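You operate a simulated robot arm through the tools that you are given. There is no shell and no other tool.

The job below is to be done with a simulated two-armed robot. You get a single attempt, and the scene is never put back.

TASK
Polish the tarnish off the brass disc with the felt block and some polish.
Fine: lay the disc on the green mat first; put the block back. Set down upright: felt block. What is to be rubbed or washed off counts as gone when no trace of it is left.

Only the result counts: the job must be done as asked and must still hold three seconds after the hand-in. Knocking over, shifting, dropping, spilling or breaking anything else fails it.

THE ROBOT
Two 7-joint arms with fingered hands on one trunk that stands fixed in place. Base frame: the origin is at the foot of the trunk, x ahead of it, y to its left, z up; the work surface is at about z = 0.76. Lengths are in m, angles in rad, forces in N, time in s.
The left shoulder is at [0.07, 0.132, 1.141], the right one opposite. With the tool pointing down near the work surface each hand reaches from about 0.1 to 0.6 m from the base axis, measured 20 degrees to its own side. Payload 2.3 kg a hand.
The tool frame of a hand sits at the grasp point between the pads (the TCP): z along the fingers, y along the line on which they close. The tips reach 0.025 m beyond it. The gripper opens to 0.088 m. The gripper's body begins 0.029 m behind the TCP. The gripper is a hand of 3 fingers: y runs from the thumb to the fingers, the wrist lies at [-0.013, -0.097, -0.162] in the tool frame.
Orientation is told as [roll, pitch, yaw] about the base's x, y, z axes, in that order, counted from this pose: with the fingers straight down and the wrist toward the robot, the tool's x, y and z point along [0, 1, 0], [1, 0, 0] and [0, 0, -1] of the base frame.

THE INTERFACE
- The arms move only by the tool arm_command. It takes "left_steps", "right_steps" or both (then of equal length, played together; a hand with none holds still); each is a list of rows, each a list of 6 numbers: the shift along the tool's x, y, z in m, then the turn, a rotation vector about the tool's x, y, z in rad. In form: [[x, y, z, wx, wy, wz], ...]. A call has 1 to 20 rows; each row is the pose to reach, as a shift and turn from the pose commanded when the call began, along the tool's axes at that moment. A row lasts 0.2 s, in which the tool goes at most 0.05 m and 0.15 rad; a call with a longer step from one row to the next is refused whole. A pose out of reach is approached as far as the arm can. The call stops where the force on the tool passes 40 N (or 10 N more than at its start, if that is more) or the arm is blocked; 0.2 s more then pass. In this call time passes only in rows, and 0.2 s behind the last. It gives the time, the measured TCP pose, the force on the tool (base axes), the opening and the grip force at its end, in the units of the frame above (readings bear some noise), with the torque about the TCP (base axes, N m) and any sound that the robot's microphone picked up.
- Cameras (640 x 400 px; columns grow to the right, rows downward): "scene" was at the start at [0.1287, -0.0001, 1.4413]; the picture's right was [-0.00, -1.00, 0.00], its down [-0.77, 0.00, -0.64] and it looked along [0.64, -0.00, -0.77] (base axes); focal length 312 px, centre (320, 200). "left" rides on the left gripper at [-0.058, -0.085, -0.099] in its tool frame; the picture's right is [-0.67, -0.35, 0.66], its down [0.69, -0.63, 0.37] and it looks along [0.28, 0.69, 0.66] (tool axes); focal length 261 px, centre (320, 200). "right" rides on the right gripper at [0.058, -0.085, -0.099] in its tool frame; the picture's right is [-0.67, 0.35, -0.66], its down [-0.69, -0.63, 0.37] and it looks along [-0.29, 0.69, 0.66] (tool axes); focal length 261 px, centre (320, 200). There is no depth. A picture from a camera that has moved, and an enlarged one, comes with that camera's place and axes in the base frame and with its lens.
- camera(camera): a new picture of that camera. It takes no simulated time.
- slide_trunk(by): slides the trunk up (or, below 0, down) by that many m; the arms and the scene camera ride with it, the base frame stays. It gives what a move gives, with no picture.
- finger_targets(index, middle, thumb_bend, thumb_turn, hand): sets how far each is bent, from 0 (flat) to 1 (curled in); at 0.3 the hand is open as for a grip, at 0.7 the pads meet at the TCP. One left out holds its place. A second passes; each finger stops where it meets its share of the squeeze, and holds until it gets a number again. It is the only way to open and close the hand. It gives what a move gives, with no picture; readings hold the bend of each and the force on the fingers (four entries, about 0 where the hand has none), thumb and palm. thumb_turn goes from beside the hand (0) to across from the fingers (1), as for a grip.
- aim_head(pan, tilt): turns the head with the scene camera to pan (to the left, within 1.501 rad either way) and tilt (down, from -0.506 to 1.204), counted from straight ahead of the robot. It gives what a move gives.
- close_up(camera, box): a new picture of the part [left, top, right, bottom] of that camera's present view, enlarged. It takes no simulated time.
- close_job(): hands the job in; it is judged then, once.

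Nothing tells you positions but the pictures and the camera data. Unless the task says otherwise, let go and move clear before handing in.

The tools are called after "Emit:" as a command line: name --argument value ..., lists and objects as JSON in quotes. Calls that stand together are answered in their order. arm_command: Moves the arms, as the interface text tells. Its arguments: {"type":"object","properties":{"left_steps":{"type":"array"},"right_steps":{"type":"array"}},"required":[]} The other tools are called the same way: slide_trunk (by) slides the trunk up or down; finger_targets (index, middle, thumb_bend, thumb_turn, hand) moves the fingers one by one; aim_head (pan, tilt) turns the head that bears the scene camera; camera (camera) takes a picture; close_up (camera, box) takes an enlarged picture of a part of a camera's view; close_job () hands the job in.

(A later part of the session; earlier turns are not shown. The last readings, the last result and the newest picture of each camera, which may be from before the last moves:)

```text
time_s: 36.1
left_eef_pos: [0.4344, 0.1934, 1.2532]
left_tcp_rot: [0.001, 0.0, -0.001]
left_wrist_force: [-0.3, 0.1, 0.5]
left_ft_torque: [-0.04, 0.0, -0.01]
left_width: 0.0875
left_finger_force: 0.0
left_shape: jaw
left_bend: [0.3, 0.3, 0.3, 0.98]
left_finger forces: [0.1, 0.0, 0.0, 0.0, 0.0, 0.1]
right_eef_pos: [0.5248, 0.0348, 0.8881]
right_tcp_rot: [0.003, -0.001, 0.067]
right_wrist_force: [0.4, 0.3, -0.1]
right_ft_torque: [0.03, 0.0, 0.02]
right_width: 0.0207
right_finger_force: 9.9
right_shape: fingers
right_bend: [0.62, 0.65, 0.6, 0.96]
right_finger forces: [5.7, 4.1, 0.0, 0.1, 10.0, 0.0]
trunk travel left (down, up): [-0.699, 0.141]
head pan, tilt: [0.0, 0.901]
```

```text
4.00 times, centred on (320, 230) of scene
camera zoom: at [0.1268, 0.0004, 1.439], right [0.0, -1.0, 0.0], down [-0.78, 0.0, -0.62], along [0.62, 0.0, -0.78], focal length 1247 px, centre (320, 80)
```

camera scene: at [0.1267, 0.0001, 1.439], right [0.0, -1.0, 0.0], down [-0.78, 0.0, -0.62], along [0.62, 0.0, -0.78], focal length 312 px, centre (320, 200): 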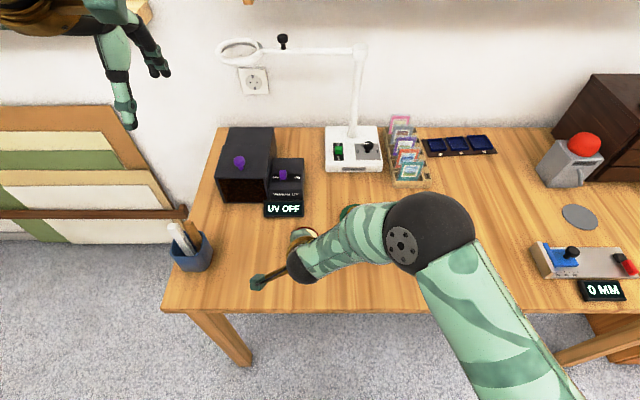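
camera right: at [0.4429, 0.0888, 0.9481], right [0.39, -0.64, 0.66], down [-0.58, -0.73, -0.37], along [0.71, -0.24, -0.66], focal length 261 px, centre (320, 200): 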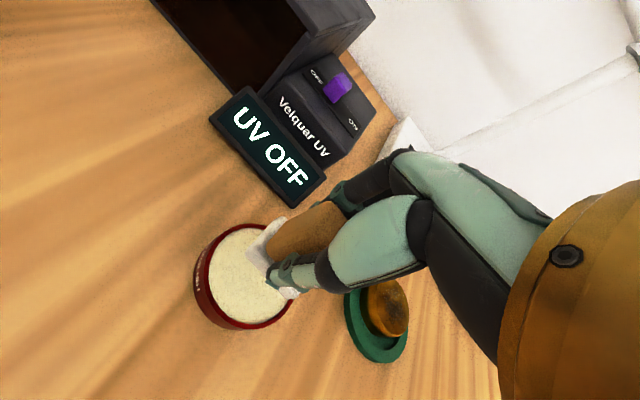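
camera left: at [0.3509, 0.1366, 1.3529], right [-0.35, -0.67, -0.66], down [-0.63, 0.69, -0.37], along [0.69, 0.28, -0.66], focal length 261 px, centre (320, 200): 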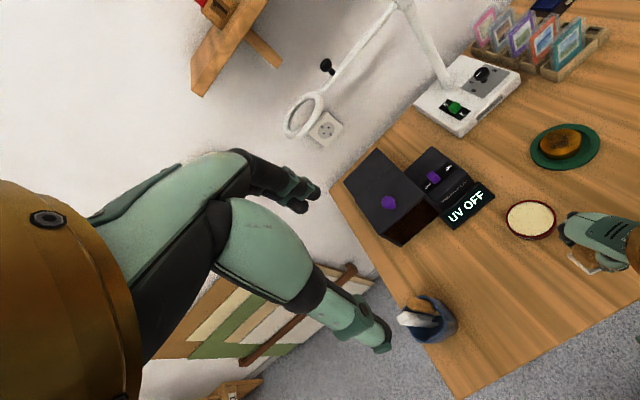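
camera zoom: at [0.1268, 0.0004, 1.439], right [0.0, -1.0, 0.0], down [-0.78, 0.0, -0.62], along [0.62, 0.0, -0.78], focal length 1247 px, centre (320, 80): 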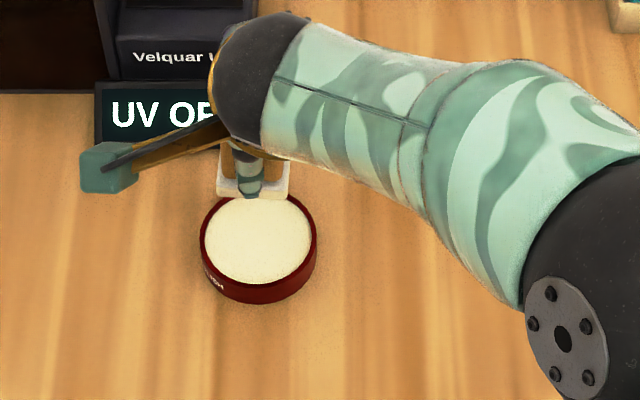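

The felt now looks cream-loaded and the tin hasn't moved. I'll lift away toward the mat side, squaring the hand's yaw, and then lower the trunk for reach.

Emit:
arm_command --right_steps '[[0, 0, -0.03, 0, 0, 0], [-0.02, -0.008, -0.055, 0, 0, 0.02], [-0.05, -0.016, -0.08, 0, 0, 0.04], [-0.085, -0.025, -0.1, 0, 0, 0.06], [-0.113, -0.0328, -0.112, 0, 0, 0.07]]'

Emit:
slide_trunk --by -0.15

Emit:
camera --camera "right"

Emit:
camera --camera "scene"

```text
time_s: 37.3
left_eef_pos: [0.4363, 0.1924, 1.2546]
left_tcp_rot: [0.0, 0.0, 0.0]
left_wrist_force: [-0.2, -0.5, 0.3]
left_ft_torque: [-0.01, 0.01, -0.01]
left_width: 0.0878
left_finger_force: 0.0
left_shape: jaw
left_bend: [0.3, 0.3, 0.3, 0.98]
left_finger forces: [0.0, 0.0, 0.0, 0.1, 0.0, 0.0]
right_eef_pos: [0.503, -0.0845, 1.003]
right_tcp_rot: [0.002, 0.001, -0.001]
right_wrist_force: [0.5, -1.1, -1.3]
right_ft_torque: [-0.02, 0.03, -0.03]
right_width: 0.0209
right_finger_force: 9.3
right_shape: fingers
right_bend: [0.62, 0.65, 0.6, 0.96]
right_finger forces: [5.5, 3.7, 0.1, 0.1, 9.7, 0.0]
trunk travel left (down, up): [-0.699, 0.141]
head pan, tilt: [0.0, 0.901]
```

```text
time_s: 39.0
left_eef_pos: [0.4356, 0.1929, 1.1039]
left_tcp_rot: [0.0, 0.001, 0.001]
left_wrist_force: [0.2, -0.5, -0.5]
left_ft_torque: [-0.02, 0.03, 0.0]
left_width: 0.0875
left_finger_force: 0.1
left_shape: jaw
left_bend: [0.3, 0.3, 0.3, 0.98]
left_finger forces: [0.0, 0.1, 0.0, 0.1, 0.0, 0.1]
right_eef_pos: [0.5024, -0.0835, 0.8519]
right_tcp_rot: [0.001, 0.0, 0.0]
right_wrist_force: [-0.2, -0.5, -0.7]
right_ft_torque: [-0.03, 0.0, 0.02]
right_width: 0.0209
right_finger_force: 9.4
right_shape: fingers
right_bend: [0.62, 0.65, 0.6, 0.96]
right_finger forces: [5.5, 3.8, 0.0, 0.0, 9.8, 0.0]
trunk travel left (down, up): [-0.549, 0.291]
head pan, tilt: [0.0, 0.901]
```

```text
taken
camera right: at [0.4181, -0.0258, 0.9516], right [0.35, -0.67, 0.66], down [-0.63, -0.69, -0.37], along [0.69, -0.29, -0.66], focal length 261 px, centre (320, 200)
```

right: 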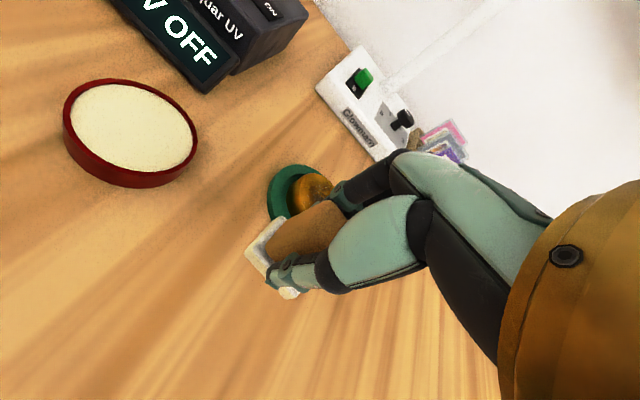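

```text
taken
camera scene: at [0.1271, 0.0, 1.289], right [0.0, -1.0, 0.0], down [-0.78, 0.0, -0.62], along [0.62, 0.0, -0.78], focal length 312 px, centre (320, 200)
```

scene: 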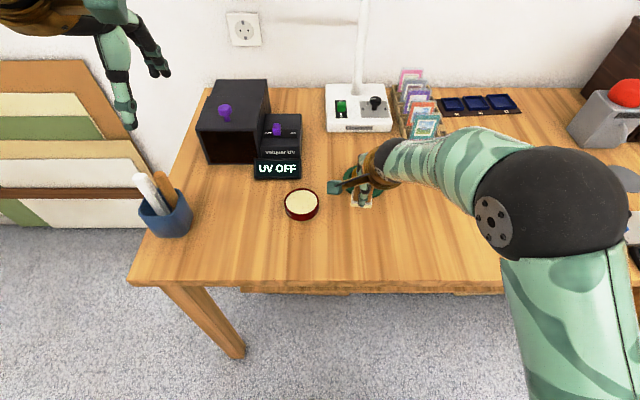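

Emit:
arm_command --right_steps '[[-0.005, 0.03, 0, 0, 0, 0], [-0.01, 0.06, 0, 0, 0, 0], [-0.015, 0.085, 0, 0, 0, 0], [-0.015, 0.096, 0, 0, 0, 0], [-0.015, 0.096, 0.016, 0, 0, 0], [-0.015, 0.096, 0.024, 0, 0, 0]]'

Emit:
close_up --camera "right" --box '[180, 140, 380, 320]'

Emit:
close_up --camera "scene" --box '[290, 130, 450, 230]'

Emit:
camera --camera "left"

```text
time_s: 40.5
left_eef_pos: [0.4359, 0.1943, 1.1036]
left_tcp_rot: [0.0, -0.001, 0.0]
left_wrist_force: [0.2, 0.5, -1.0]
left_ft_torque: [0.0, 0.02, 0.01]
left_width: 0.0878
left_finger_force: 0.1
left_shape: jaw
left_bend: [0.3, 0.3, 0.3, 0.98]
left_finger forces: [0.0, 0.0, 0.0, 0.0, 0.0, 0.1]
right_eef_pos: [0.5984, -0.0975, 0.8273]
right_tcp_rot: [0.0, 0.003, 0.0]
right_wrist_force: [1.2, -0.8, -1.1]
right_ft_torque: [-0.02, -0.04, 0.01]
right_width: 0.0207
right_finger_force: 9.5
right_shape: fingers
right_bend: [0.62, 0.65, 0.6, 0.96]
right_finger forces: [5.3, 3.8, 0.0, 0.0, 9.4, 0.1]
trunk travel left (down, up): [-0.549, 0.291]
head pan, tilt: [0.0, 0.901]
```

```text
2.22 times, centred on (280, 230) of right
camera zoom: at [0.5138, -0.0401, 0.927], right [0.35, -0.67, 0.66], down [-0.63, -0.69, -0.37], along [0.69, -0.29, -0.66], focal length 579 px, centre (409, 133)
```

zoom: 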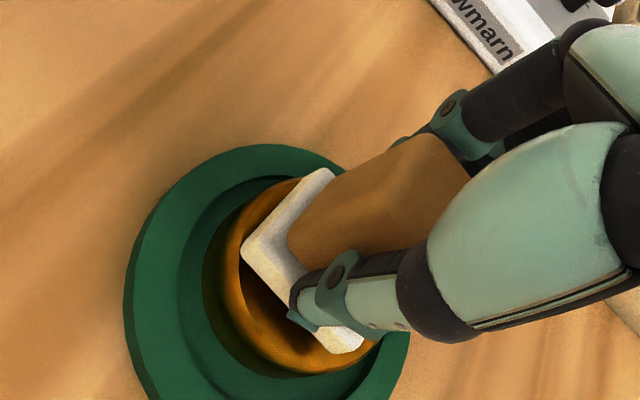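

```text
4.00 times, centred on (370, 180) of scene
camera zoom: at [0.1275, 0.0, 1.289], right [0.0, -1.0, 0.0], down [-0.78, 0.0, -0.62], along [0.62, 0.0, -0.78], focal length 1247 px, centre (120, 280)
```

zoom: 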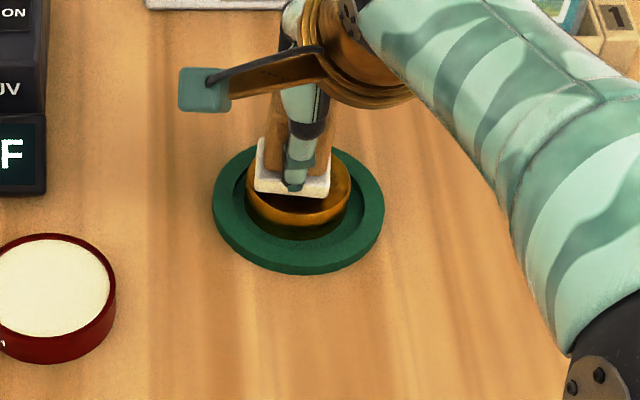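

```text
taken
camera left: at [0.3517, 0.1366, 1.2027], right [-0.35, -0.67, -0.66], down [-0.63, 0.69, -0.37], along [0.69, 0.28, -0.66], focal length 261 px, centre (320, 200)
```

left: 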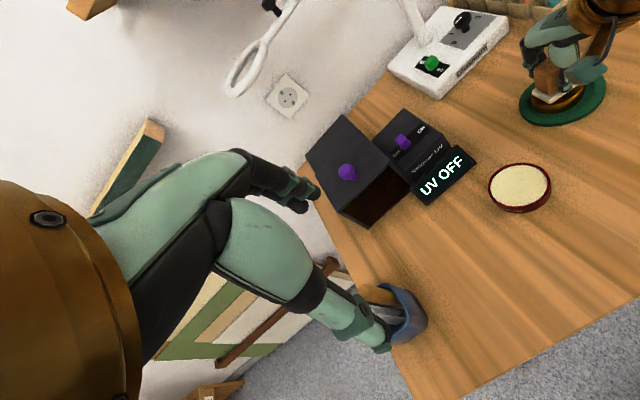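

The block hovers over the disc about 6 mm too far left. I'll correct that and come down to contact.

Emit:
arm_command --right_steps '[[-0.005, 0, 0.002, 0, 0, 0], [-0.005, 0, 0.005, 0, 0, 0], [-0.005, 0, 0.0075, 0, 0, 0]]'

Emit:
close_up --camera "right" --box '[180, 140, 380, 320]'

```text
time_s: 41.2
left_eef_pos: [0.4345, 0.1935, 1.1041]
left_tcp_rot: [0.0, 0.0, 0.001]
left_wrist_force: [-0.7, 0.1, 0.1]
left_ft_torque: [-0.01, 0.01, -0.02]
left_width: 0.0877
left_finger_force: 0.0
left_shape: jaw
left_bend: [0.3, 0.3, 0.3, 0.98]
left_finger forces: [0.1, 0.0, 0.0, 0.0, 0.0, 0.0]
right_eef_pos: [0.5977, -0.1033, 0.8225]
right_tcp_rot: [0.0, -0.005, 0.0]
right_wrist_force: [0.8, 0.3, 5.6]
right_ft_torque: [-0.07, -0.11, 0.0]
right_width: 0.0208
right_finger_force: 11.9
right_shape: fingers
right_bend: [0.62, 0.65, 0.6, 0.96]
right_finger forces: [5.1, 9.5, 0.1, 0.1, 10.0, 0.1]
trunk travel left (down, up): [-0.549, 0.291]
head pan, tilt: [0.0, 0.901]
```

```text
2.22 times, centred on (280, 230) of right
camera zoom: at [0.5127, -0.0448, 0.9208], right [0.35, -0.67, 0.66], down [-0.63, -0.69, -0.37], along [0.7, -0.29, -0.66], focal length 579 px, centre (409, 133)
```

zoom: 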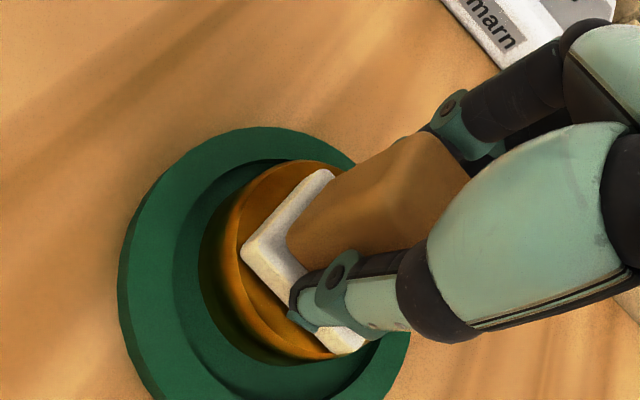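

Contact is made at about 6 N. I'll start rubbing with small strokes across the tarnish and watch the forces.

Emit:
arm_command --right_steps '[[0.004, 0, 0.0005, 0, 0, 0], [0.008, 0, 0.0005, 0, 0, 0], [0.002, 0, 0.0005, 0, 0, 0], [-0.005, 0, 0.0005, 0, 0, 0], [-0.008, 0, 0.0005, 0, 0, 0], [-0.002, -0.003, 0.0005, 0, 0, 0], [0.005, -0.005, 0.0005, 0, 0, 0], [0.008, -0.006, 0.0005, 0, 0, 0], [0.002, -0.006, 0.0005, 0, 0, 0], [-0.005, -0.006, 0.0005, 0, 0, 0], [-0.008, -0.004, 0.0005, 0, 0, 0], [-0.004, 0.0, 0.0005, 0, 0, 0], [0.0, 0.004, 0.0005, 0, 0, 0], [0.005, 0.005, 0.0005, 0, 0, 0], [0.008, 0.005, 0.0005, 0, 0, 0], [0.002, 0.005, 0.0005, 0, 0, 0], [-0.005, 0.005, 0.0005, 0, 0, 0], [-0.008, 0.004, 0.0005, 0, 0, 0], [-0.004, 0.002, 0.0005, 0, 0, 0], [0.0, 0.0, 0.0, 0, 0, 0]]'

Emit:
close_up --camera "right" --box '[180, 140, 380, 320]'

Emit:
close_up --camera "scene" --box '[290, 130, 450, 230]'

```text
time_s: 45.5
left_eef_pos: [0.4332, 0.1933, 1.1047]
left_tcp_rot: [-0.002, -0.001, 0.001]
left_wrist_force: [-0.4, -0.3, 0.3]
left_ft_torque: [0.0, -0.02, 0.02]
left_width: 0.0874
left_finger_force: 0.1
left_shape: jaw
left_bend: [0.3, 0.3, 0.3, 0.98]
left_finger forces: [0.0, 0.0, 0.1, 0.1, 0.0, 0.1]
right_eef_pos: [0.5977, -0.102, 0.8224]
right_tcp_rot: [-0.001, 0.0, 0.001]
right_wrist_force: [0.8, -2.1, 6.4]
right_ft_torque: [-0.14, -0.12, -0.05]
right_width: 0.0206
right_finger_force: 12.0
right_shape: fingers
right_bend: [0.63, 0.65, 0.6, 0.96]
right_finger forces: [6.0, 9.6, 0.0, 0.0, 10.2, 0.1]
trunk travel left (down, up): [-0.549, 0.291]
head pan, tilt: [0.0, 0.901]
```

```text
2.22 times, centred on (280, 230) of right
camera zoom: at [0.5127, -0.0452, 0.9205], right [0.35, -0.67, 0.66], down [-0.63, -0.69, -0.37], along [0.69, -0.29, -0.66], focal length 579 px, centre (409, 133)
```

zoom: 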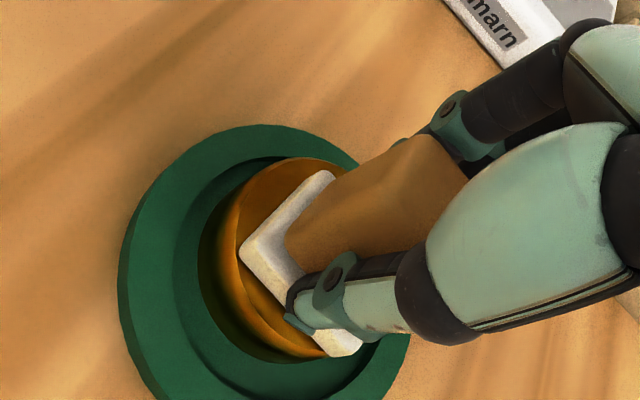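

```text
4.00 times, centred on (370, 180) of scene
camera zoom: at [0.1252, -0.0003, 1.2892], right [0.0, -1.0, 0.0], down [-0.78, 0.0, -0.62], along [0.62, 0.0, -0.78], focal length 1247 px, centre (120, 280)
```

zoom: 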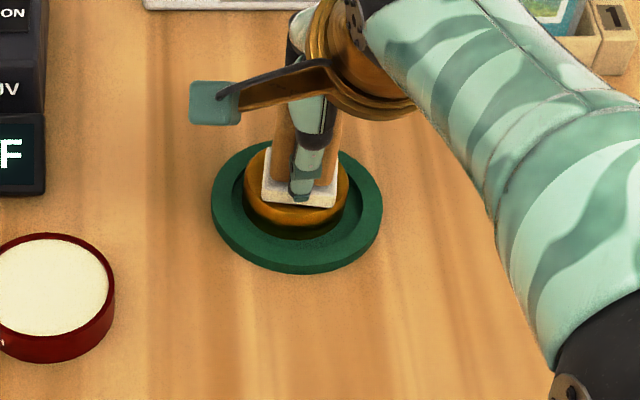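

Stable, with the disc and mat staying put. I'll lift and look at the tarnish.

Emit:
arm_command --right_steps '[[0, 0, -0.012, 0, 0, 0], [0, -0.01, -0.04, 0, 0, 0], [0, -0.05, -0.06, 0, 0, 0], [0, -0.09, -0.07, 0, 0, 0]]'

Emit:
close_up --camera "right" --box '[220, 130, 380, 260]'

Emit:
close_up --camera "scene" --box '[310, 140, 410, 220]'

Emit:
close_up --camera "left" --box '[500, 40, 640, 160]'

```text
time_s: 46.5
left_eef_pos: [0.4344, 0.1932, 1.103]
left_tcp_rot: [0.0, -0.001, -0.001]
left_wrist_force: [-0.3, 0.2, 0.6]
left_ft_torque: [-0.02, 0.0, 0.03]
left_width: 0.0875
left_finger_force: 0.0
left_shape: jaw
left_bend: [0.3, 0.3, 0.3, 0.98]
left_finger forces: [0.0, 0.0, 0.0, 0.0, 0.0, 0.0]
right_eef_pos: [0.5063, -0.1046, 0.8934]
right_tcp_rot: [0.0, -0.004, 0.001]
right_wrist_force: [0.4, 0.0, -0.4]
right_ft_torque: [0.01, 0.01, -0.02]
right_width: 0.0206
right_finger_force: 8.7
right_shape: fingers
right_bend: [0.63, 0.66, 0.6, 0.96]
right_finger forces: [5.3, 3.5, 0.0, 0.0, 9.2, 0.0]
trunk travel left (down, up): [-0.549, 0.291]
head pan, tilt: [0.0, 0.901]
```

```text
3.08 times, centred on (300, 195) of right
camera zoom: at [0.4217, -0.0468, 0.9921], right [0.35, -0.67, 0.66], down [-0.63, -0.69, -0.37], along [0.7, -0.29, -0.66], focal length 802 px, centre (382, 215)
```

zoom: 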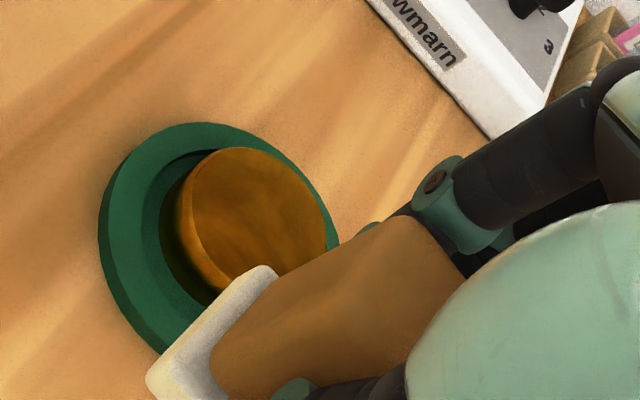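

```text
5.00 times, centred on (360, 180) of scene
camera zoom: at [0.1256, 0.0, 1.2891], right [0.0, -1.0, 0.0], down [-0.78, 0.0, -0.62], along [0.62, 0.0, -0.78], focal length 1559 px, centre (120, 300)
```

zoom: 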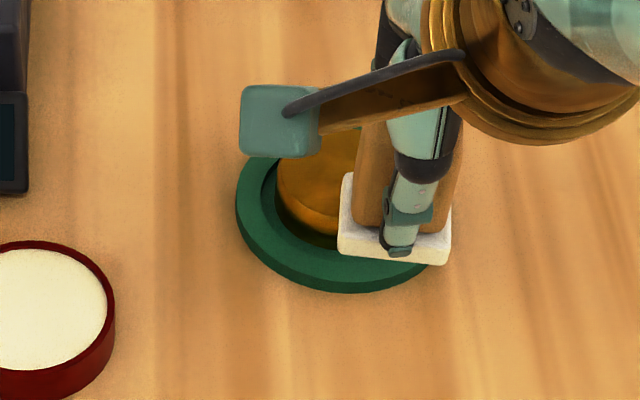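

```text
3.33 times, centred on (570, 100) of left
camera zoom: at [0.3499, 0.1366, 1.2032], right [-0.35, -0.67, -0.66], down [-0.63, 0.69, -0.37], along [0.7, 0.28, -0.66], focal length 869 px, centre (-513, 533)
```

zoom: 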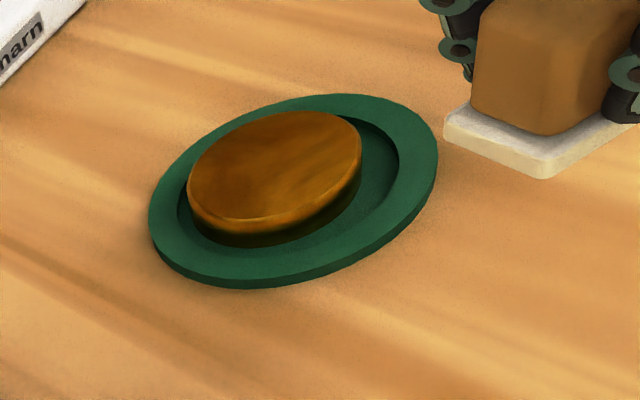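

The dark patch looks almost gone. I'll move the hand away so the light falls on the disc and check for faint traces.

Emit:
arm_command --right_steps '[[0.0, -0.03, -0.02, 0, 0, 0], [0.0, -0.07, -0.04, 0, 0, 0], [0.0, -0.11, -0.05, 0, 0, 0], [-0.03, -0.14, -0.05, 0, 0, 0], [-0.06, -0.16, -0.05, 0, 0, 0]]'

Emit:
close_up --camera "scene" --box '[330, 150, 400, 210]'

Emit:
close_up --camera "left" --box '[520, 60, 620, 140]'

Emit:
camera --camera "right"

```text
time_s: 47.6
left_eef_pos: [0.4331, 0.191, 1.1051]
left_tcp_rot: [0.003, 0.001, -0.001]
left_wrist_force: [0.2, -0.4, 0.5]
left_ft_torque: [-0.01, -0.01, 0.04]
left_width: 0.0878
left_finger_force: 0.1
left_shape: jaw
left_bend: [0.3, 0.3, 0.3, 0.98]
left_finger forces: [0.0, 0.0, 0.0, 0.1, 0.1, 0.0]
right_eef_pos: [0.3475, -0.1647, 0.9391]
right_tcp_rot: [0.0, -0.001, 0.0]
right_wrist_force: [-0.4, 0.2, -0.2]
right_ft_torque: [0.01, -0.01, -0.02]
right_width: 0.0208
right_finger_force: 8.8
right_shape: fingers
right_bend: [0.63, 0.66, 0.6, 0.96]
right_finger forces: [5.5, 3.1, 0.0, 0.0, 8.8, 0.0]
right hand out of reach, approached as far as the arm can: row 3
trunk travel left (down, up): [-0.549, 0.291]
head pan, tilt: [0.0, 0.901]
```

```text
6.67 times, centred on (365, 180) of scene
camera zoom: at [0.1266, -0.0017, 1.2891], right [0.0, -1.0, 0.0], down [-0.78, 0.0, -0.62], along [0.62, 0.0, -0.78], focal length 2078 px, centre (20, 333)
```

zoom: 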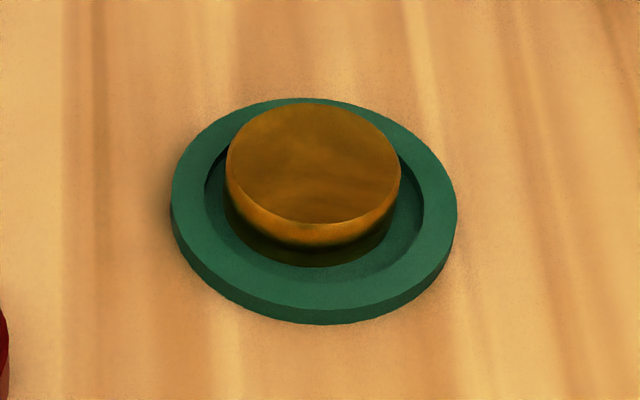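

```text
5.00 times, centred on (570, 100) of left
camera zoom: at [0.3508, 0.1349, 1.2031], right [-0.35, -0.67, -0.66], down [-0.63, 0.69, -0.36], along [0.69, 0.29, -0.66], focal length 1303 px, centre (-930, 700)
```

zoom: 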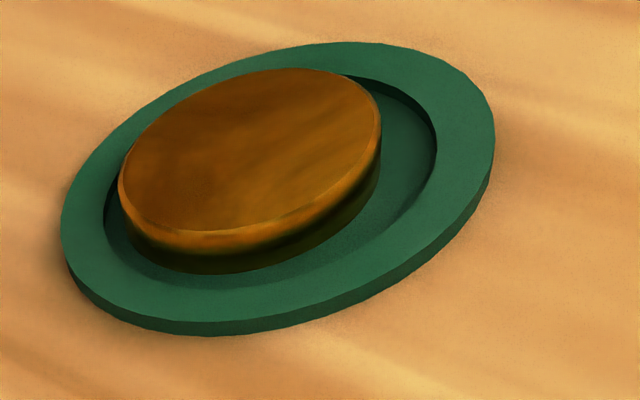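

```text
taken
camera right: at [0.2621, -0.1076, 1.0397], right [0.35, -0.67, 0.66], down [-0.63, -0.69, -0.37], along [0.7, -0.29, -0.66], focal length 261 px, centre (320, 200)
```

right: 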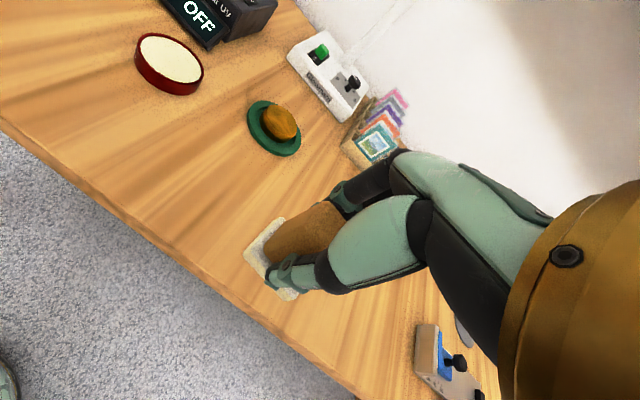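

Emit:
close_up --camera "right" --box '[240, 90, 310, 160]'

Emit:
close_up --camera "scene" --box '[348, 160, 384, 196]'

```text
5.71 times, centred on (275, 125) of right
camera zoom: at [0.2621, -0.1076, 1.0397], right [0.35, -0.67, 0.66], down [-0.63, -0.69, -0.37], along [0.7, -0.29, -0.66], focal length 1489 px, centre (577, 629)
```

zoom: 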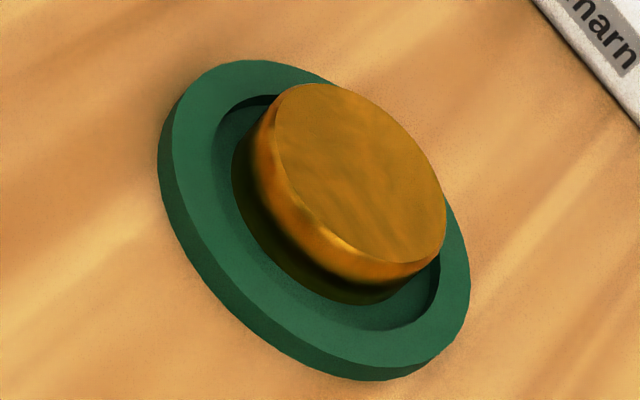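

```text
11.11 times, centred on (366, 178) of scene
camera zoom: at [0.1266, -0.0017, 1.2891], right [0.0, -1.0, 0.0], down [-0.78, 0.0, -0.62], along [0.62, 0.0, -0.78], focal length 3464 px, centre (-191, 444)
```

zoom: 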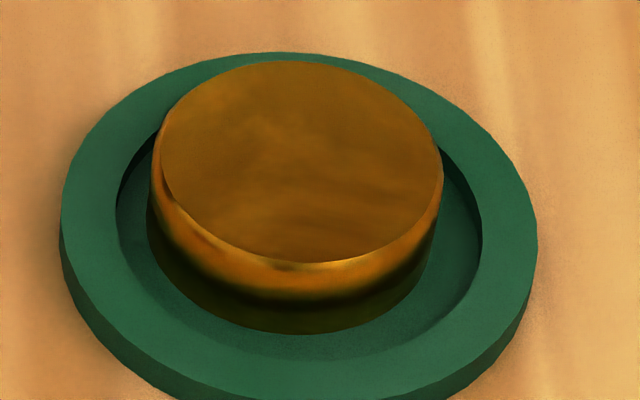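

The disc looks clean, with only even brass reflections left. To be sure no faint trace remains, I'll make a second pass with wider coverage.

Emit:
arm_command --right_steps '[[0.01, 0.035, 0, 0, 0, 0], [0.02, 0.07, 0, 0, 0, 0], [0.03, 0.11, 0.01, 0, 0, 0], [0.045, 0.15, 0.03, 0, 0, 0], [0.055, 0.19, 0.05, 0, 0, 0], [0.061, 0.225, 0.07, 0, 0, 0], [0.061, 0.25, 0.08, 0, 0, 0], [0.061, 0.25, 0.1, 0, 0, 0]]'

Emit:
close_up --camera "right" --box '[180, 140, 380, 320]'

Emit:
close_up --camera "scene" --box '[290, 130, 450, 230]'

```text
time_s: 49.5
left_eef_pos: [0.435, 0.193, 1.1055]
left_tcp_rot: [-0.001, 0.0, 0.0]
left_wrist_force: [0.3, -0.2, 0.3]
left_ft_torque: [0.01, 0.0, -0.03]
left_width: 0.0877
left_finger_force: 0.2
left_shape: jaw
left_bend: [0.3, 0.3, 0.3, 0.98]
left_finger forces: [0.0, 0.1, 0.0, 0.0, 0.0, 0.0]
right_eef_pos: [0.5977, -0.1017, 0.843]
right_tcp_rot: [0.001, 0.001, -0.001]
right_wrist_force: [0.4, -0.9, -1.5]
right_ft_torque: [-0.01, 0.01, 0.04]
right_width: 0.0203
right_finger_force: 9.0
right_shape: fingers
right_bend: [0.63, 0.66, 0.6, 0.96]
right_finger forces: [5.5, 3.2, 0.0, 0.0, 8.9, 0.0]
trunk travel left (down, up): [-0.549, 0.291]
head pan, tilt: [0.0, 0.901]
```

```text
2.22 times, centred on (280, 230) of right
camera zoom: at [0.5143, -0.044, 0.9416], right [0.35, -0.67, 0.65], down [-0.63, -0.69, -0.36], along [0.69, -0.28, -0.66], focal length 579 px, centre (409, 133)
```

zoom: 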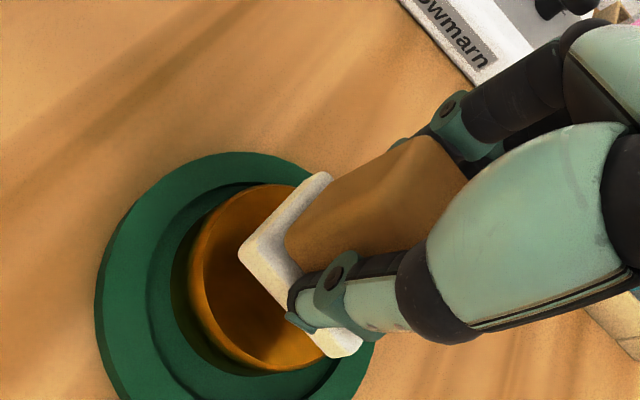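

```text
4.00 times, centred on (370, 180) of scene
camera zoom: at [0.1269, -0.0002, 1.289], right [0.0, -1.0, 0.0], down [-0.78, 0.0, -0.62], along [0.62, 0.0, -0.78], focal length 1247 px, centre (120, 280)
```

zoom: 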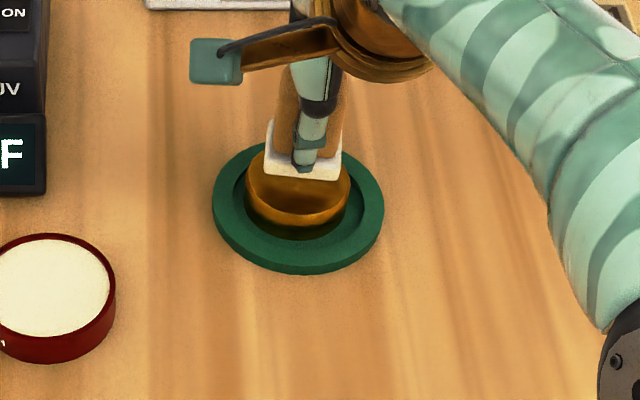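

Emit:
arm_command --right_steps '[[0, 0, 0.006, 0, 0, 0], [0, 0, 0.012, 0, 0, 0], [0, 0, 0.017, 0, 0, 0], [0, 0, 0.02, 0, 0, 0], [0, 0, 0.02, 0, 0, 0]]'

```text
time_s: 50.6
left_eef_pos: [0.4357, 0.1925, 1.1039]
left_tcp_rot: [-0.001, 0.002, -0.001]
left_wrist_force: [-0.3, -0.2, -0.3]
left_ft_torque: [0.02, 0.02, 0.01]
left_width: 0.0877
left_finger_force: 0.0
left_shape: jaw
left_bend: [0.3, 0.3, 0.3, 0.98]
left_finger forces: [0.0, 0.0, 0.1, 0.1, 0.0, 0.0]
right_eef_pos: [0.5979, -0.1012, 0.823]
right_tcp_rot: [-0.001, -0.001, 0.0]
right_wrist_force: [-0.9, -0.3, 1.6]
right_ft_torque: [-0.01, -0.05, 0.0]
right_width: 0.0204
right_finger_force: 10.0
right_shape: fingers
right_bend: [0.63, 0.66, 0.6, 0.96]
right_finger forces: [5.4, 5.5, 0.0, 0.1, 9.2, 0.0]
trunk travel left (down, up): [-0.549, 0.291]
head pan, tilt: [0.0, 0.901]
```

Light contact. I'll press a little more and do the second rubbing pass.

Emit:
arm_command --right_steps '[[0, 0, 0.0015, 0, 0, 0], [0.005, 0, 0.002, 0, 0, 0], [0.01, 0, 0.002, 0, 0, 0], [0.004, 0, 0.002, 0, 0, 0], [-0.003, 0, 0.002, 0, 0, 0], [-0.01, 0, 0.002, 0, 0, 0], [-0.006, -0.004, 0.002, 0, 0, 0], [0.0, -0.008, 0.002, 0, 0, 0], [0.006, -0.008, 0.002, 0, 0, 0], [0.008, -0.004, 0.002, 0, 0, 0], [0.008, 0.002, 0.002, 0, 0, 0], [0.004, 0.006, 0.002, 0, 0, 0], [-0.003, 0.006, 0.002, 0, 0, 0], [-0.008, 0.005, 0.002, 0, 0, 0], [-0.008, -0.001, 0.002, 0, 0, 0], [-0.006, -0.007, 0.002, 0, 0, 0], [0.0, -0.004, 0.002, 0, 0, 0], [0.004, 0.002, 0.002, 0, 0, 0], [0.002, 0.004, 0.002, 0, 0, 0], [0.0, 0.0, 0.001, 0, 0, 0]]'

Emit:
arm_command --right_steps '[[0, 0, -0.012, 0, 0, 0], [0, -0.01, -0.04, 0, 0, 0], [0, -0.05, -0.06, 0, 0, 0], [0, -0.09, -0.075, 0, 0, 0], [0.0, -0.13, -0.09, 0, 0, 0], [-0.02, -0.16, -0.1, 0, 0, 0], [-0.04, -0.19, -0.1, 0, 0, 0]]'

Emit:
close_up --camera "scene" --box '[348, 160, 384, 196]'

Emit:
close_up --camera "left" --box '[520, 60, 620, 140]'

Emit:
camera --camera "right"

Emit:
camera --camera "scene"

```text
time_s: 54.9
left_eef_pos: [0.4345, 0.1959, 1.1047]
left_tcp_rot: [-0.002, 0.0, 0.0]
left_wrist_force: [0.2, -0.1, -0.4]
left_ft_torque: [-0.03, -0.01, 0.04]
left_width: 0.0876
left_finger_force: 0.1
left_shape: jaw
left_bend: [0.3, 0.3, 0.3, 0.98]
left_finger forces: [0.1, 0.0, 0.0, 0.0, 0.1, 0.0]
right_eef_pos: [0.5982, -0.0988, 0.822]
right_tcp_rot: [-0.001, -0.001, 0.001]
right_wrist_force: [1.8, 1.9, 6.3]
right_ft_torque: [0.03, -0.1, 0.05]
right_width: 0.021
right_finger_force: 13.5
right_shape: fingers
right_bend: [0.63, 0.66, 0.6, 0.95]
right_finger forces: [6.6, 9.3, 0.0, 0.0, 10.4, 0.1]
trunk travel left (down, up): [-0.549, 0.291]
head pan, tilt: [0.0, 0.901]
```

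```text
time_s: 56.5
left_eef_pos: [0.4349, 0.1944, 1.1059]
left_tcp_rot: [-0.001, -0.001, -0.001]
left_wrist_force: [0.2, 0.6, -0.3]
left_ft_torque: [0.03, 0.01, -0.01]
left_width: 0.0877
left_finger_force: 0.1
left_shape: jaw
left_bend: [0.3, 0.3, 0.3, 0.98]
left_finger forces: [0.0, 0.0, 0.0, 0.1, 0.0, 0.0]
right_eef_pos: [0.4046, -0.1457, 0.9227]
right_tcp_rot: [0.0, 0.001, 0.0]
right_wrist_force: [-0.1, 0.8, -0.4]
right_ft_torque: [-0.01, -0.02, -0.02]
right_width: 0.0208
right_finger_force: 9.7
right_shape: fingers
right_bend: [0.63, 0.67, 0.6, 0.96]
right_finger forces: [5.6, 4.2, 0.1, 0.0, 9.6, 0.0]
trunk travel left (down, up): [-0.549, 0.291]
head pan, tilt: [0.0, 0.901]
```

```text
11.11 times, centred on (366, 178) of scene
camera zoom: at [0.1259, -0.0008, 1.2891], right [0.0, -1.0, 0.0], down [-0.78, 0.0, -0.62], along [0.62, 0.0, -0.78], focal length 3464 px, centre (-191, 444)
```

zoom: 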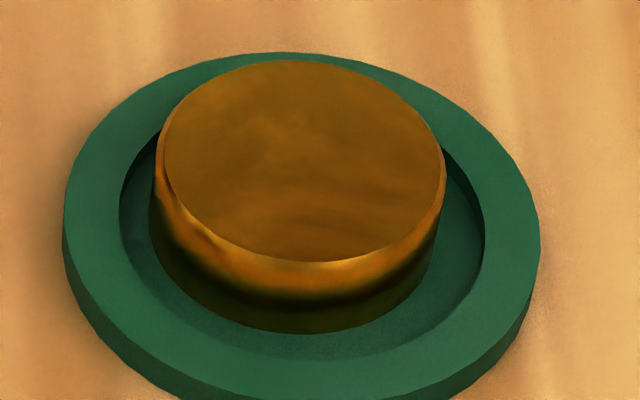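

```text
5.00 times, centred on (570, 100) of left
camera zoom: at [0.3502, 0.1358, 1.2032], right [-0.35, -0.67, -0.66], down [-0.63, 0.69, -0.37], along [0.7, 0.28, -0.66], focal length 1303 px, centre (-930, 700)
```

zoom: 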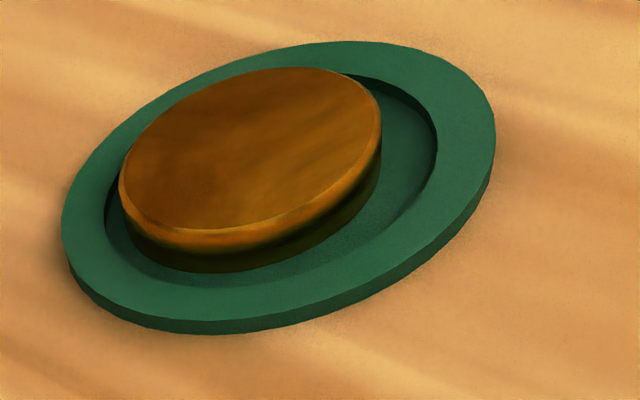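

```text
taken
camera right: at [0.3211, -0.0886, 1.0227], right [0.35, -0.67, 0.66], down [-0.63, -0.69, -0.37], along [0.69, -0.29, -0.66], focal length 261 px, centre (320, 200)
```

right: 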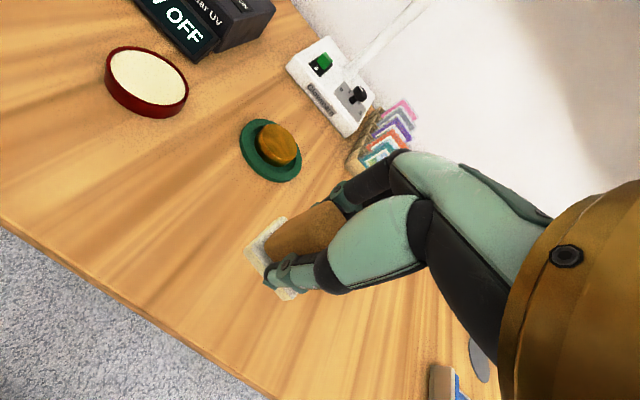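

```text
taken
camera scene: at [0.1259, -0.0008, 1.2891], right [0.0, -1.0, 0.0], down [-0.78, 0.0, -0.62], along [0.62, 0.0, -0.78], focal length 312 px, centre (320, 200)
```

scene: 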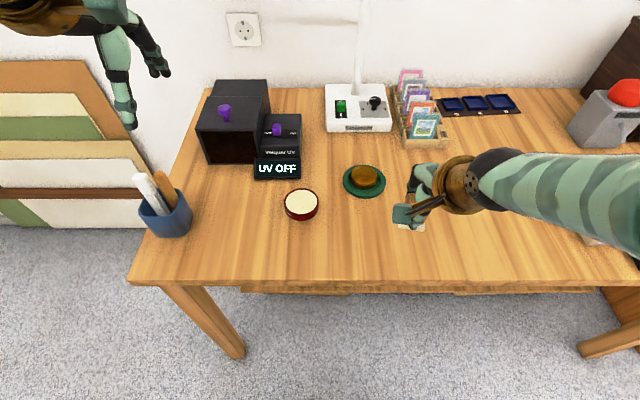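

The look is unchanged by the second pass, so what remains is reflection and the tarnish is gone. Now I'll put the block back: raise the trunk, then move above its original spot at about (0.425, 0.038), restoring its yaw.

Emit:
slide_trunk --by 0.15

Emit:
arm_command --right_steps '[[0.025, 0.003, 0.02, 0, 0, 0], [0.05, 0.006, 0.045, 0, 0, -0.03], [0.075, 0.009, 0.07, 0, 0, -0.06], [0.1, 0.012, 0.095, 0, 0, -0.1], [0.125, 0.015, 0.12, 0, 0, -0.14], [0.15, 0.018, 0.145, 0, 0, -0.17], [0.17, 0.02, 0.17, 0, 0, -0.17], [0.182, 0.02, 0.2, 0, 0, -0.17], [0.182, 0.02, 0.2, 0, 0, -0.17]]'

Emit:
close_up --camera "right" --box '[180, 140, 380, 320]'

Emit:
camera --camera "scene"

Emit:
close_up --camera "left" --box '[480, 140, 640, 300]'

```text
time_s: 58.2
left_eef_pos: [0.4355, 0.1934, 1.2542]
left_tcp_rot: [0.0, 0.002, 0.0]
left_wrist_force: [-0.3, -0.1, 0.0]
left_ft_torque: [0.03, -0.01, -0.03]
left_width: 0.0876
left_finger_force: 0.1
left_shape: jaw
left_bend: [0.3, 0.3, 0.3, 0.98]
left_finger forces: [0.0, 0.0, 0.0, 0.1, 0.1, 0.1]
right_eef_pos: [0.4062, -0.1453, 1.0733]
right_tcp_rot: [-0.001, 0.0, 0.0]
right_wrist_force: [0.2, 1.2, -0.4]
right_ft_torque: [0.0, -0.01, -0.01]
right_width: 0.0209
right_finger_force: 9.4
right_shape: fingers
right_bend: [0.63, 0.67, 0.6, 0.96]
right_finger forces: [5.6, 4.1, 0.0, 0.1, 9.6, 0.1]
trunk travel left (down, up): [-0.699, 0.141]
head pan, tilt: [0.0, 0.901]
```

```text
time_s: 60.2
left_eef_pos: [0.4354, 0.1936, 1.2538]
left_tcp_rot: [0.0, 0.0, 0.001]
left_wrist_force: [-0.1, -0.8, 0.0]
left_ft_torque: [0.01, 0.0, -0.03]
left_width: 0.0874
left_finger_force: 0.3
left_shape: jaw
left_bend: [0.3, 0.3, 0.3, 0.98]
left_finger forces: [0.0, 0.0, 0.0, 0.1, 0.0, 0.0]
right_eef_pos: [0.4286, 0.0376, 0.8709]
right_tcp_rot: [-0.002, 0.0, 0.168]
right_wrist_force: [0.2, -0.5, -0.4]
right_ft_torque: [0.03, 0.0, 0.0]
right_width: 0.021
right_finger_force: 9.3
right_shape: fingers
right_bend: [0.63, 0.67, 0.6, 0.96]
right_finger forces: [5.5, 3.3, 0.0, 0.1, 9.2, 0.0]
trunk travel left (down, up): [-0.699, 0.141]
head pan, tilt: [0.0, 0.901]
```

```text
2.22 times, centred on (280, 230) of right
camera zoom: at [0.3358, 0.0812, 0.9704], right [0.46, -0.6, 0.66], down [-0.5, -0.78, -0.36], along [0.73, -0.17, -0.66], focal length 579 px, centre (409, 133)
```

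zoom: 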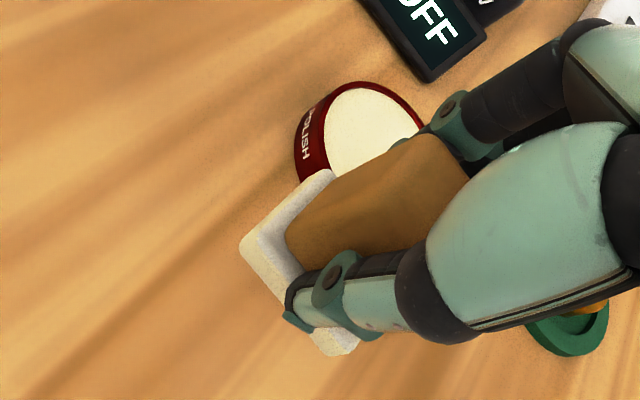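

```text
taken
camera scene: at [0.1269, 0.0001, 1.439], right [0.0, -1.0, 0.0], down [-0.78, 0.0, -0.62], along [0.62, 0.0, -0.78], focal length 312 px, centre (320, 200)
```

scene: 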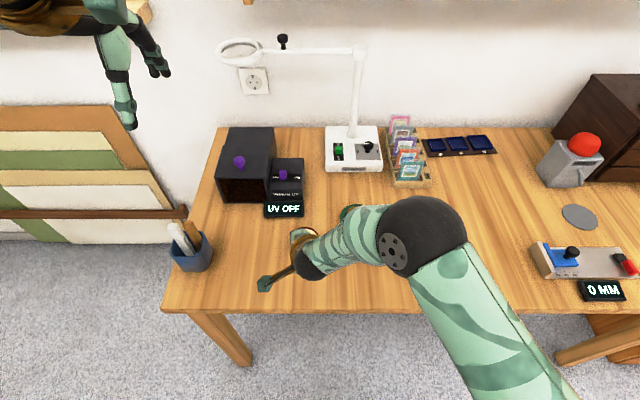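

```text
2.50 times, centred on (560, 220) of left
camera zoom: at [0.3511, 0.1367, 1.3529], right [-0.35, -0.67, -0.66], down [-0.63, 0.69, -0.37], along [0.69, 0.28, -0.66], focal length 652 px, centre (-280, 150)
```

zoom: 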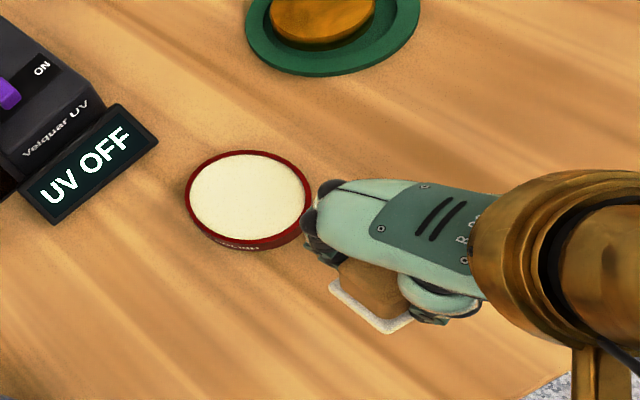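

Emit:
arm_command --right_steps '[[-0.0008, -0.004, 0.02, 0, 0, 0], [-0.0008, -0.004, 0.045, 0, 0, 0], [-0.0008, -0.004, 0.06, 0, 0, 0], [-0.0008, -0.004, 0.066, 0, 0, 0], [-0.0008, -0.004, 0.068, 0, 0, 0]]'

Emit:
close_up --camera "right" --box '[180, 140, 380, 320]'

```text
time_s: 61.4
left_eef_pos: [0.4365, 0.193, 1.2548]
left_tcp_rot: [0.0, 0.0, 0.001]
left_wrist_force: [1.3, 0.3, 1.1]
left_ft_torque: [0.0, -0.02, 0.03]
left_width: 0.0875
left_finger_force: 0.1
left_shape: jaw
left_bend: [0.3, 0.3, 0.3, 0.98]
left_finger forces: [0.1, 0.1, 0.1, 0.0, 0.1, 0.0]
right_eef_pos: [0.4251, 0.035, 0.8053]
right_tcp_rot: [0.001, -0.001, 0.17]
right_wrist_force: [-0.1, -0.1, -0.8]
right_ft_torque: [0.0, 0.01, -0.03]
right_width: 0.0208
right_finger_force: 8.7
right_shape: fingers
right_bend: [0.63, 0.67, 0.6, 0.96]
right_finger forces: [5.4, 3.2, 0.1, 0.0, 9.2, 0.0]
trunk travel left (down, up): [-0.699, 0.141]
head pan, tilt: [0.0, 0.901]
```

```text
2.22 times, centred on (280, 230) of right
camera zoom: at [0.332, 0.0768, 0.9042], right [0.46, -0.6, 0.66], down [-0.51, -0.78, -0.37], along [0.73, -0.16, -0.66], focal length 579 px, centre (409, 133)
```

zoom: 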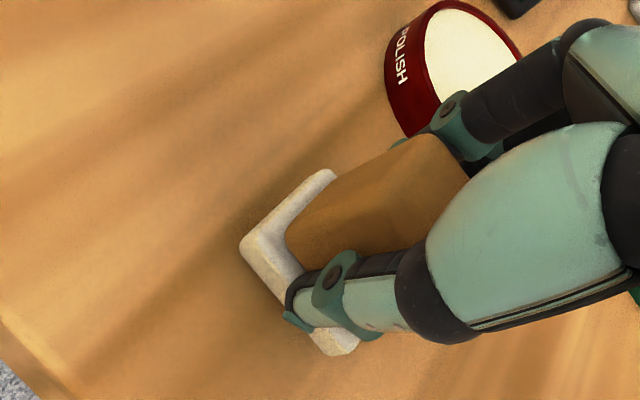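

Emit:
arm_command --right_steps '[[0, 0, 0.002, 0, 0, 0], [0, 0, 0.004, 0, 0, 0]]'

```text
time_s: 62.0
left_eef_pos: [0.4363, 0.1941, 1.2536]
left_tcp_rot: [0.0, 0.001, 0.0]
left_wrist_force: [0.1, -0.3, 0.5]
left_ft_torque: [-0.01, -0.01, -0.03]
left_width: 0.0875
left_finger_force: 0.1
left_shape: jaw
left_bend: [0.3, 0.3, 0.3, 0.98]
left_finger forces: [0.0, 0.0, 0.1, 0.0, 0.0, 0.0]
right_eef_pos: [0.4221, 0.0346, 0.8022]
right_tcp_rot: [0.0, 0.0, 0.169]
right_wrist_force: [0.3, 0.7, -0.2]
right_ft_torque: [0.0, -0.02, 0.02]
right_width: 0.0205
right_finger_force: 9.2
right_shape: fingers
right_bend: [0.63, 0.67, 0.6, 0.96]
right_finger forces: [5.5, 3.3, 0.0, 0.0, 9.3, 0.0]
trunk travel left (down, up): [-0.699, 0.141]
head pan, tilt: [0.0, 0.901]
```

Emit:
arm_command --right_steps '[[0, 0, 0.0015, 0, 0, 0], [0, 0, 0.002, 0, 0, 0]]'

```text
time_s: 62.6
left_eef_pos: [0.4347, 0.1931, 1.2529]
left_tcp_rot: [-0.001, 0.001, -0.001]
left_wrist_force: [0.2, -0.6, -0.3]
left_ft_torque: [0.06, -0.01, 0.0]
left_width: 0.0877
left_finger_force: 0.0
left_shape: jaw
left_bend: [0.3, 0.3, 0.3, 0.98]
left_finger forces: [0.0, 0.0, 0.0, 0.0, 0.0, 0.0]
right_eef_pos: [0.4237, 0.0345, 0.7995]
right_tcp_rot: [0.001, -0.001, 0.169]
right_wrist_force: [-0.5, 0.4, -1.1]
right_ft_torque: [0.0, 0.01, -0.01]
right_width: 0.0204
right_finger_force: 9.5
right_shape: fingers
right_bend: [0.63, 0.67, 0.6, 0.96]
right_finger forces: [5.4, 3.2, 0.0, 0.0, 9.2, 0.1]
trunk travel left (down, up): [-0.699, 0.141]
head pan, tilt: [0.0, 0.901]
```

Emit:
arm_command --right_steps '[[0, 0, 0.001, 0, 0, 0], [0, 0, 0.002, 0, 0, 0]]'

Emit:
close_up --camera "right" --box '[180, 140, 380, 320]'

```text
time_s: 63.2
left_eef_pos: [0.4345, 0.1926, 1.2553]
left_tcp_rot: [0.0, 0.001, 0.0]
left_wrist_force: [0.9, -0.4, -0.2]
left_ft_torque: [0.02, 0.02, -0.05]
left_width: 0.0878
left_finger_force: 0.0
left_shape: jaw
left_bend: [0.3, 0.3, 0.3, 0.98]
left_finger forces: [0.0, 0.0, 0.0, 0.1, 0.0, 0.0]
right_eef_pos: [0.4223, 0.0351, 0.7983]
right_tcp_rot: [0.001, -0.001, 0.169]
right_wrist_force: [0.8, -1.0, 5.3]
right_ft_torque: [-0.03, -0.15, 0.0]
right_width: 0.0205
right_finger_force: 11.9
right_shape: fingers
right_bend: [0.63, 0.66, 0.6, 0.96]
right_finger forces: [6.0, 8.1, 0.0, 0.0, 10.2, 0.1]
trunk travel left (down, up): [-0.699, 0.141]
head pan, tilt: [0.0, 0.901]
```

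```text
2.22 times, centred on (280, 230) of right
camera zoom: at [0.3298, 0.0772, 0.8972], right [0.46, -0.6, 0.66], down [-0.5, -0.78, -0.37], along [0.73, -0.16, -0.66], focal length 579 px, centre (409, 133)
```

zoom: 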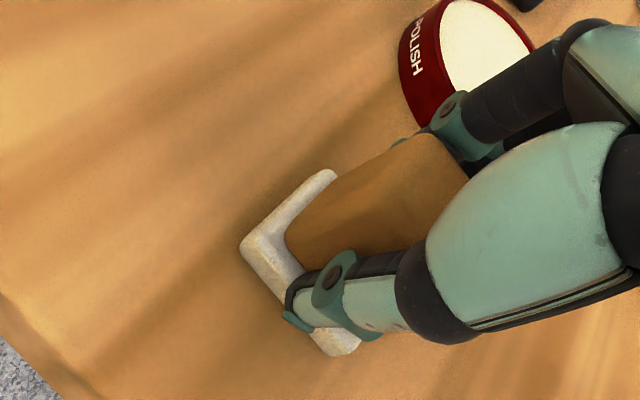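

The block is on the table at about 5 N. I'll relax the press slightly and open in stages.

Emit:
arm_command --right_steps '[[0, 0, -0.0008, 0, 0, 0]]'

Emit:
finger_targets --hand "right" --index 0.52 --middle 0.52 --thumb_bend 0.52

Emit:
finger_targets --hand "right" --index 0.42 --middle 0.42 --thumb_bend 0.42

Emit:
close_up --camera "right" --box '[180, 140, 380, 320]'

```text
time_s: 63.6
left_eef_pos: [0.4351, 0.1933, 1.2544]
left_tcp_rot: [-0.001, -0.001, -0.001]
left_wrist_force: [0.5, -0.4, 0.0]
left_ft_torque: [0.03, 0.02, 0.02]
left_width: 0.0875
left_finger_force: 0.1
left_shape: jaw
left_bend: [0.3, 0.3, 0.3, 0.98]
left_finger forces: [0.0, 0.1, 0.0, 0.1, 0.0, 0.0]
right_eef_pos: [0.4232, 0.0356, 0.7996]
right_tcp_rot: [0.001, 0.001, 0.169]
right_wrist_force: [-0.7, -0.8, 4.6]
right_ft_torque: [-0.07, -0.01, 0.0]
right_width: 0.0206
right_finger_force: 11.2
right_shape: fingers
right_bend: [0.63, 0.66, 0.6, 0.96]
right_finger forces: [5.7, 5.4, 0.1, 0.0, 10.3, 0.0]
trunk travel left (down, up): [-0.699, 0.141]
head pan, tilt: [0.0, 0.901]
```

```text
time_s: 64.6
left_eef_pos: [0.4357, 0.1936, 1.2543]
left_tcp_rot: [-0.002, 0.001, 0.0]
left_wrist_force: [0.3, -0.4, 0.6]
left_ft_torque: [-0.04, 0.01, -0.02]
left_width: 0.0877
left_finger_force: 0.1
left_shape: jaw
left_bend: [0.3, 0.3, 0.3, 0.98]
left_finger forces: [0.1, 0.1, 0.0, 0.0, 0.1, 0.0]
right_eef_pos: [0.4245, 0.0356, 0.7984]
right_tcp_rot: [0.0, 0.001, 0.169]
right_wrist_force: [-0.2, 0.5, 0.6]
right_ft_torque: [0.01, -0.01, -0.01]
right_width: 0.0365
right_finger_force: 0.0
right_shape: fingers
right_bend: [0.52, 0.52, 0.52, 0.97]
right_finger forces: [0.0, 0.1, 0.1, 0.0, 0.1, 0.0]
trunk travel left (down, up): [-0.699, 0.141]
head pan, tilt: [0.0, 0.901]
```

```text
time_s: 65.6
left_eef_pos: [0.435, 0.1935, 1.2549]
left_tcp_rot: [-0.001, -0.001, 0.0]
left_wrist_force: [1.0, 0.3, -0.3]
left_ft_torque: [0.02, 0.03, 0.0]
left_width: 0.0878
left_finger_force: 0.0
left_shape: jaw
left_bend: [0.3, 0.3, 0.3, 0.98]
left_finger forces: [0.0, 0.1, 0.0, 0.0, 0.0, 0.0]
right_eef_pos: [0.4232, 0.0354, 0.7984]
right_tcp_rot: [0.001, -0.002, 0.169]
right_wrist_force: [-0.7, 0.3, -0.1]
right_ft_torque: [-0.02, 0.0, -0.03]
right_width: 0.0585
right_finger_force: 0.0
right_shape: fingers
right_bend: [0.42, 0.42, 0.42, 0.97]
right_finger forces: [0.0, 0.0, 0.1, 0.0, 0.1, 0.0]
trunk travel left (down, up): [-0.699, 0.141]
head pan, tilt: [0.0, 0.901]
```

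```text
2.22 times, centred on (280, 230) of right
camera zoom: at [0.3312, 0.078, 0.8974], right [0.46, -0.6, 0.66], down [-0.51, -0.78, -0.37], along [0.73, -0.16, -0.66], focal length 579 px, centre (409, 133)
```

zoom: 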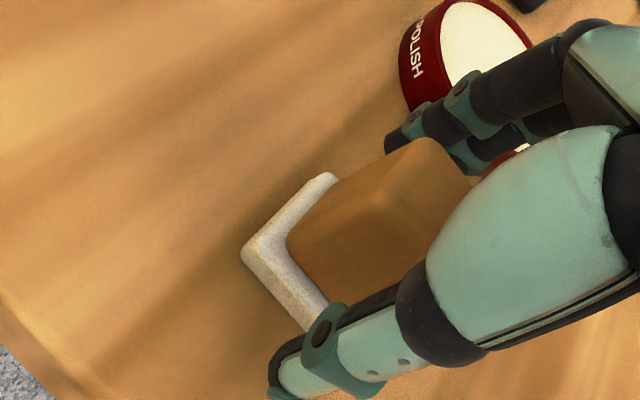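

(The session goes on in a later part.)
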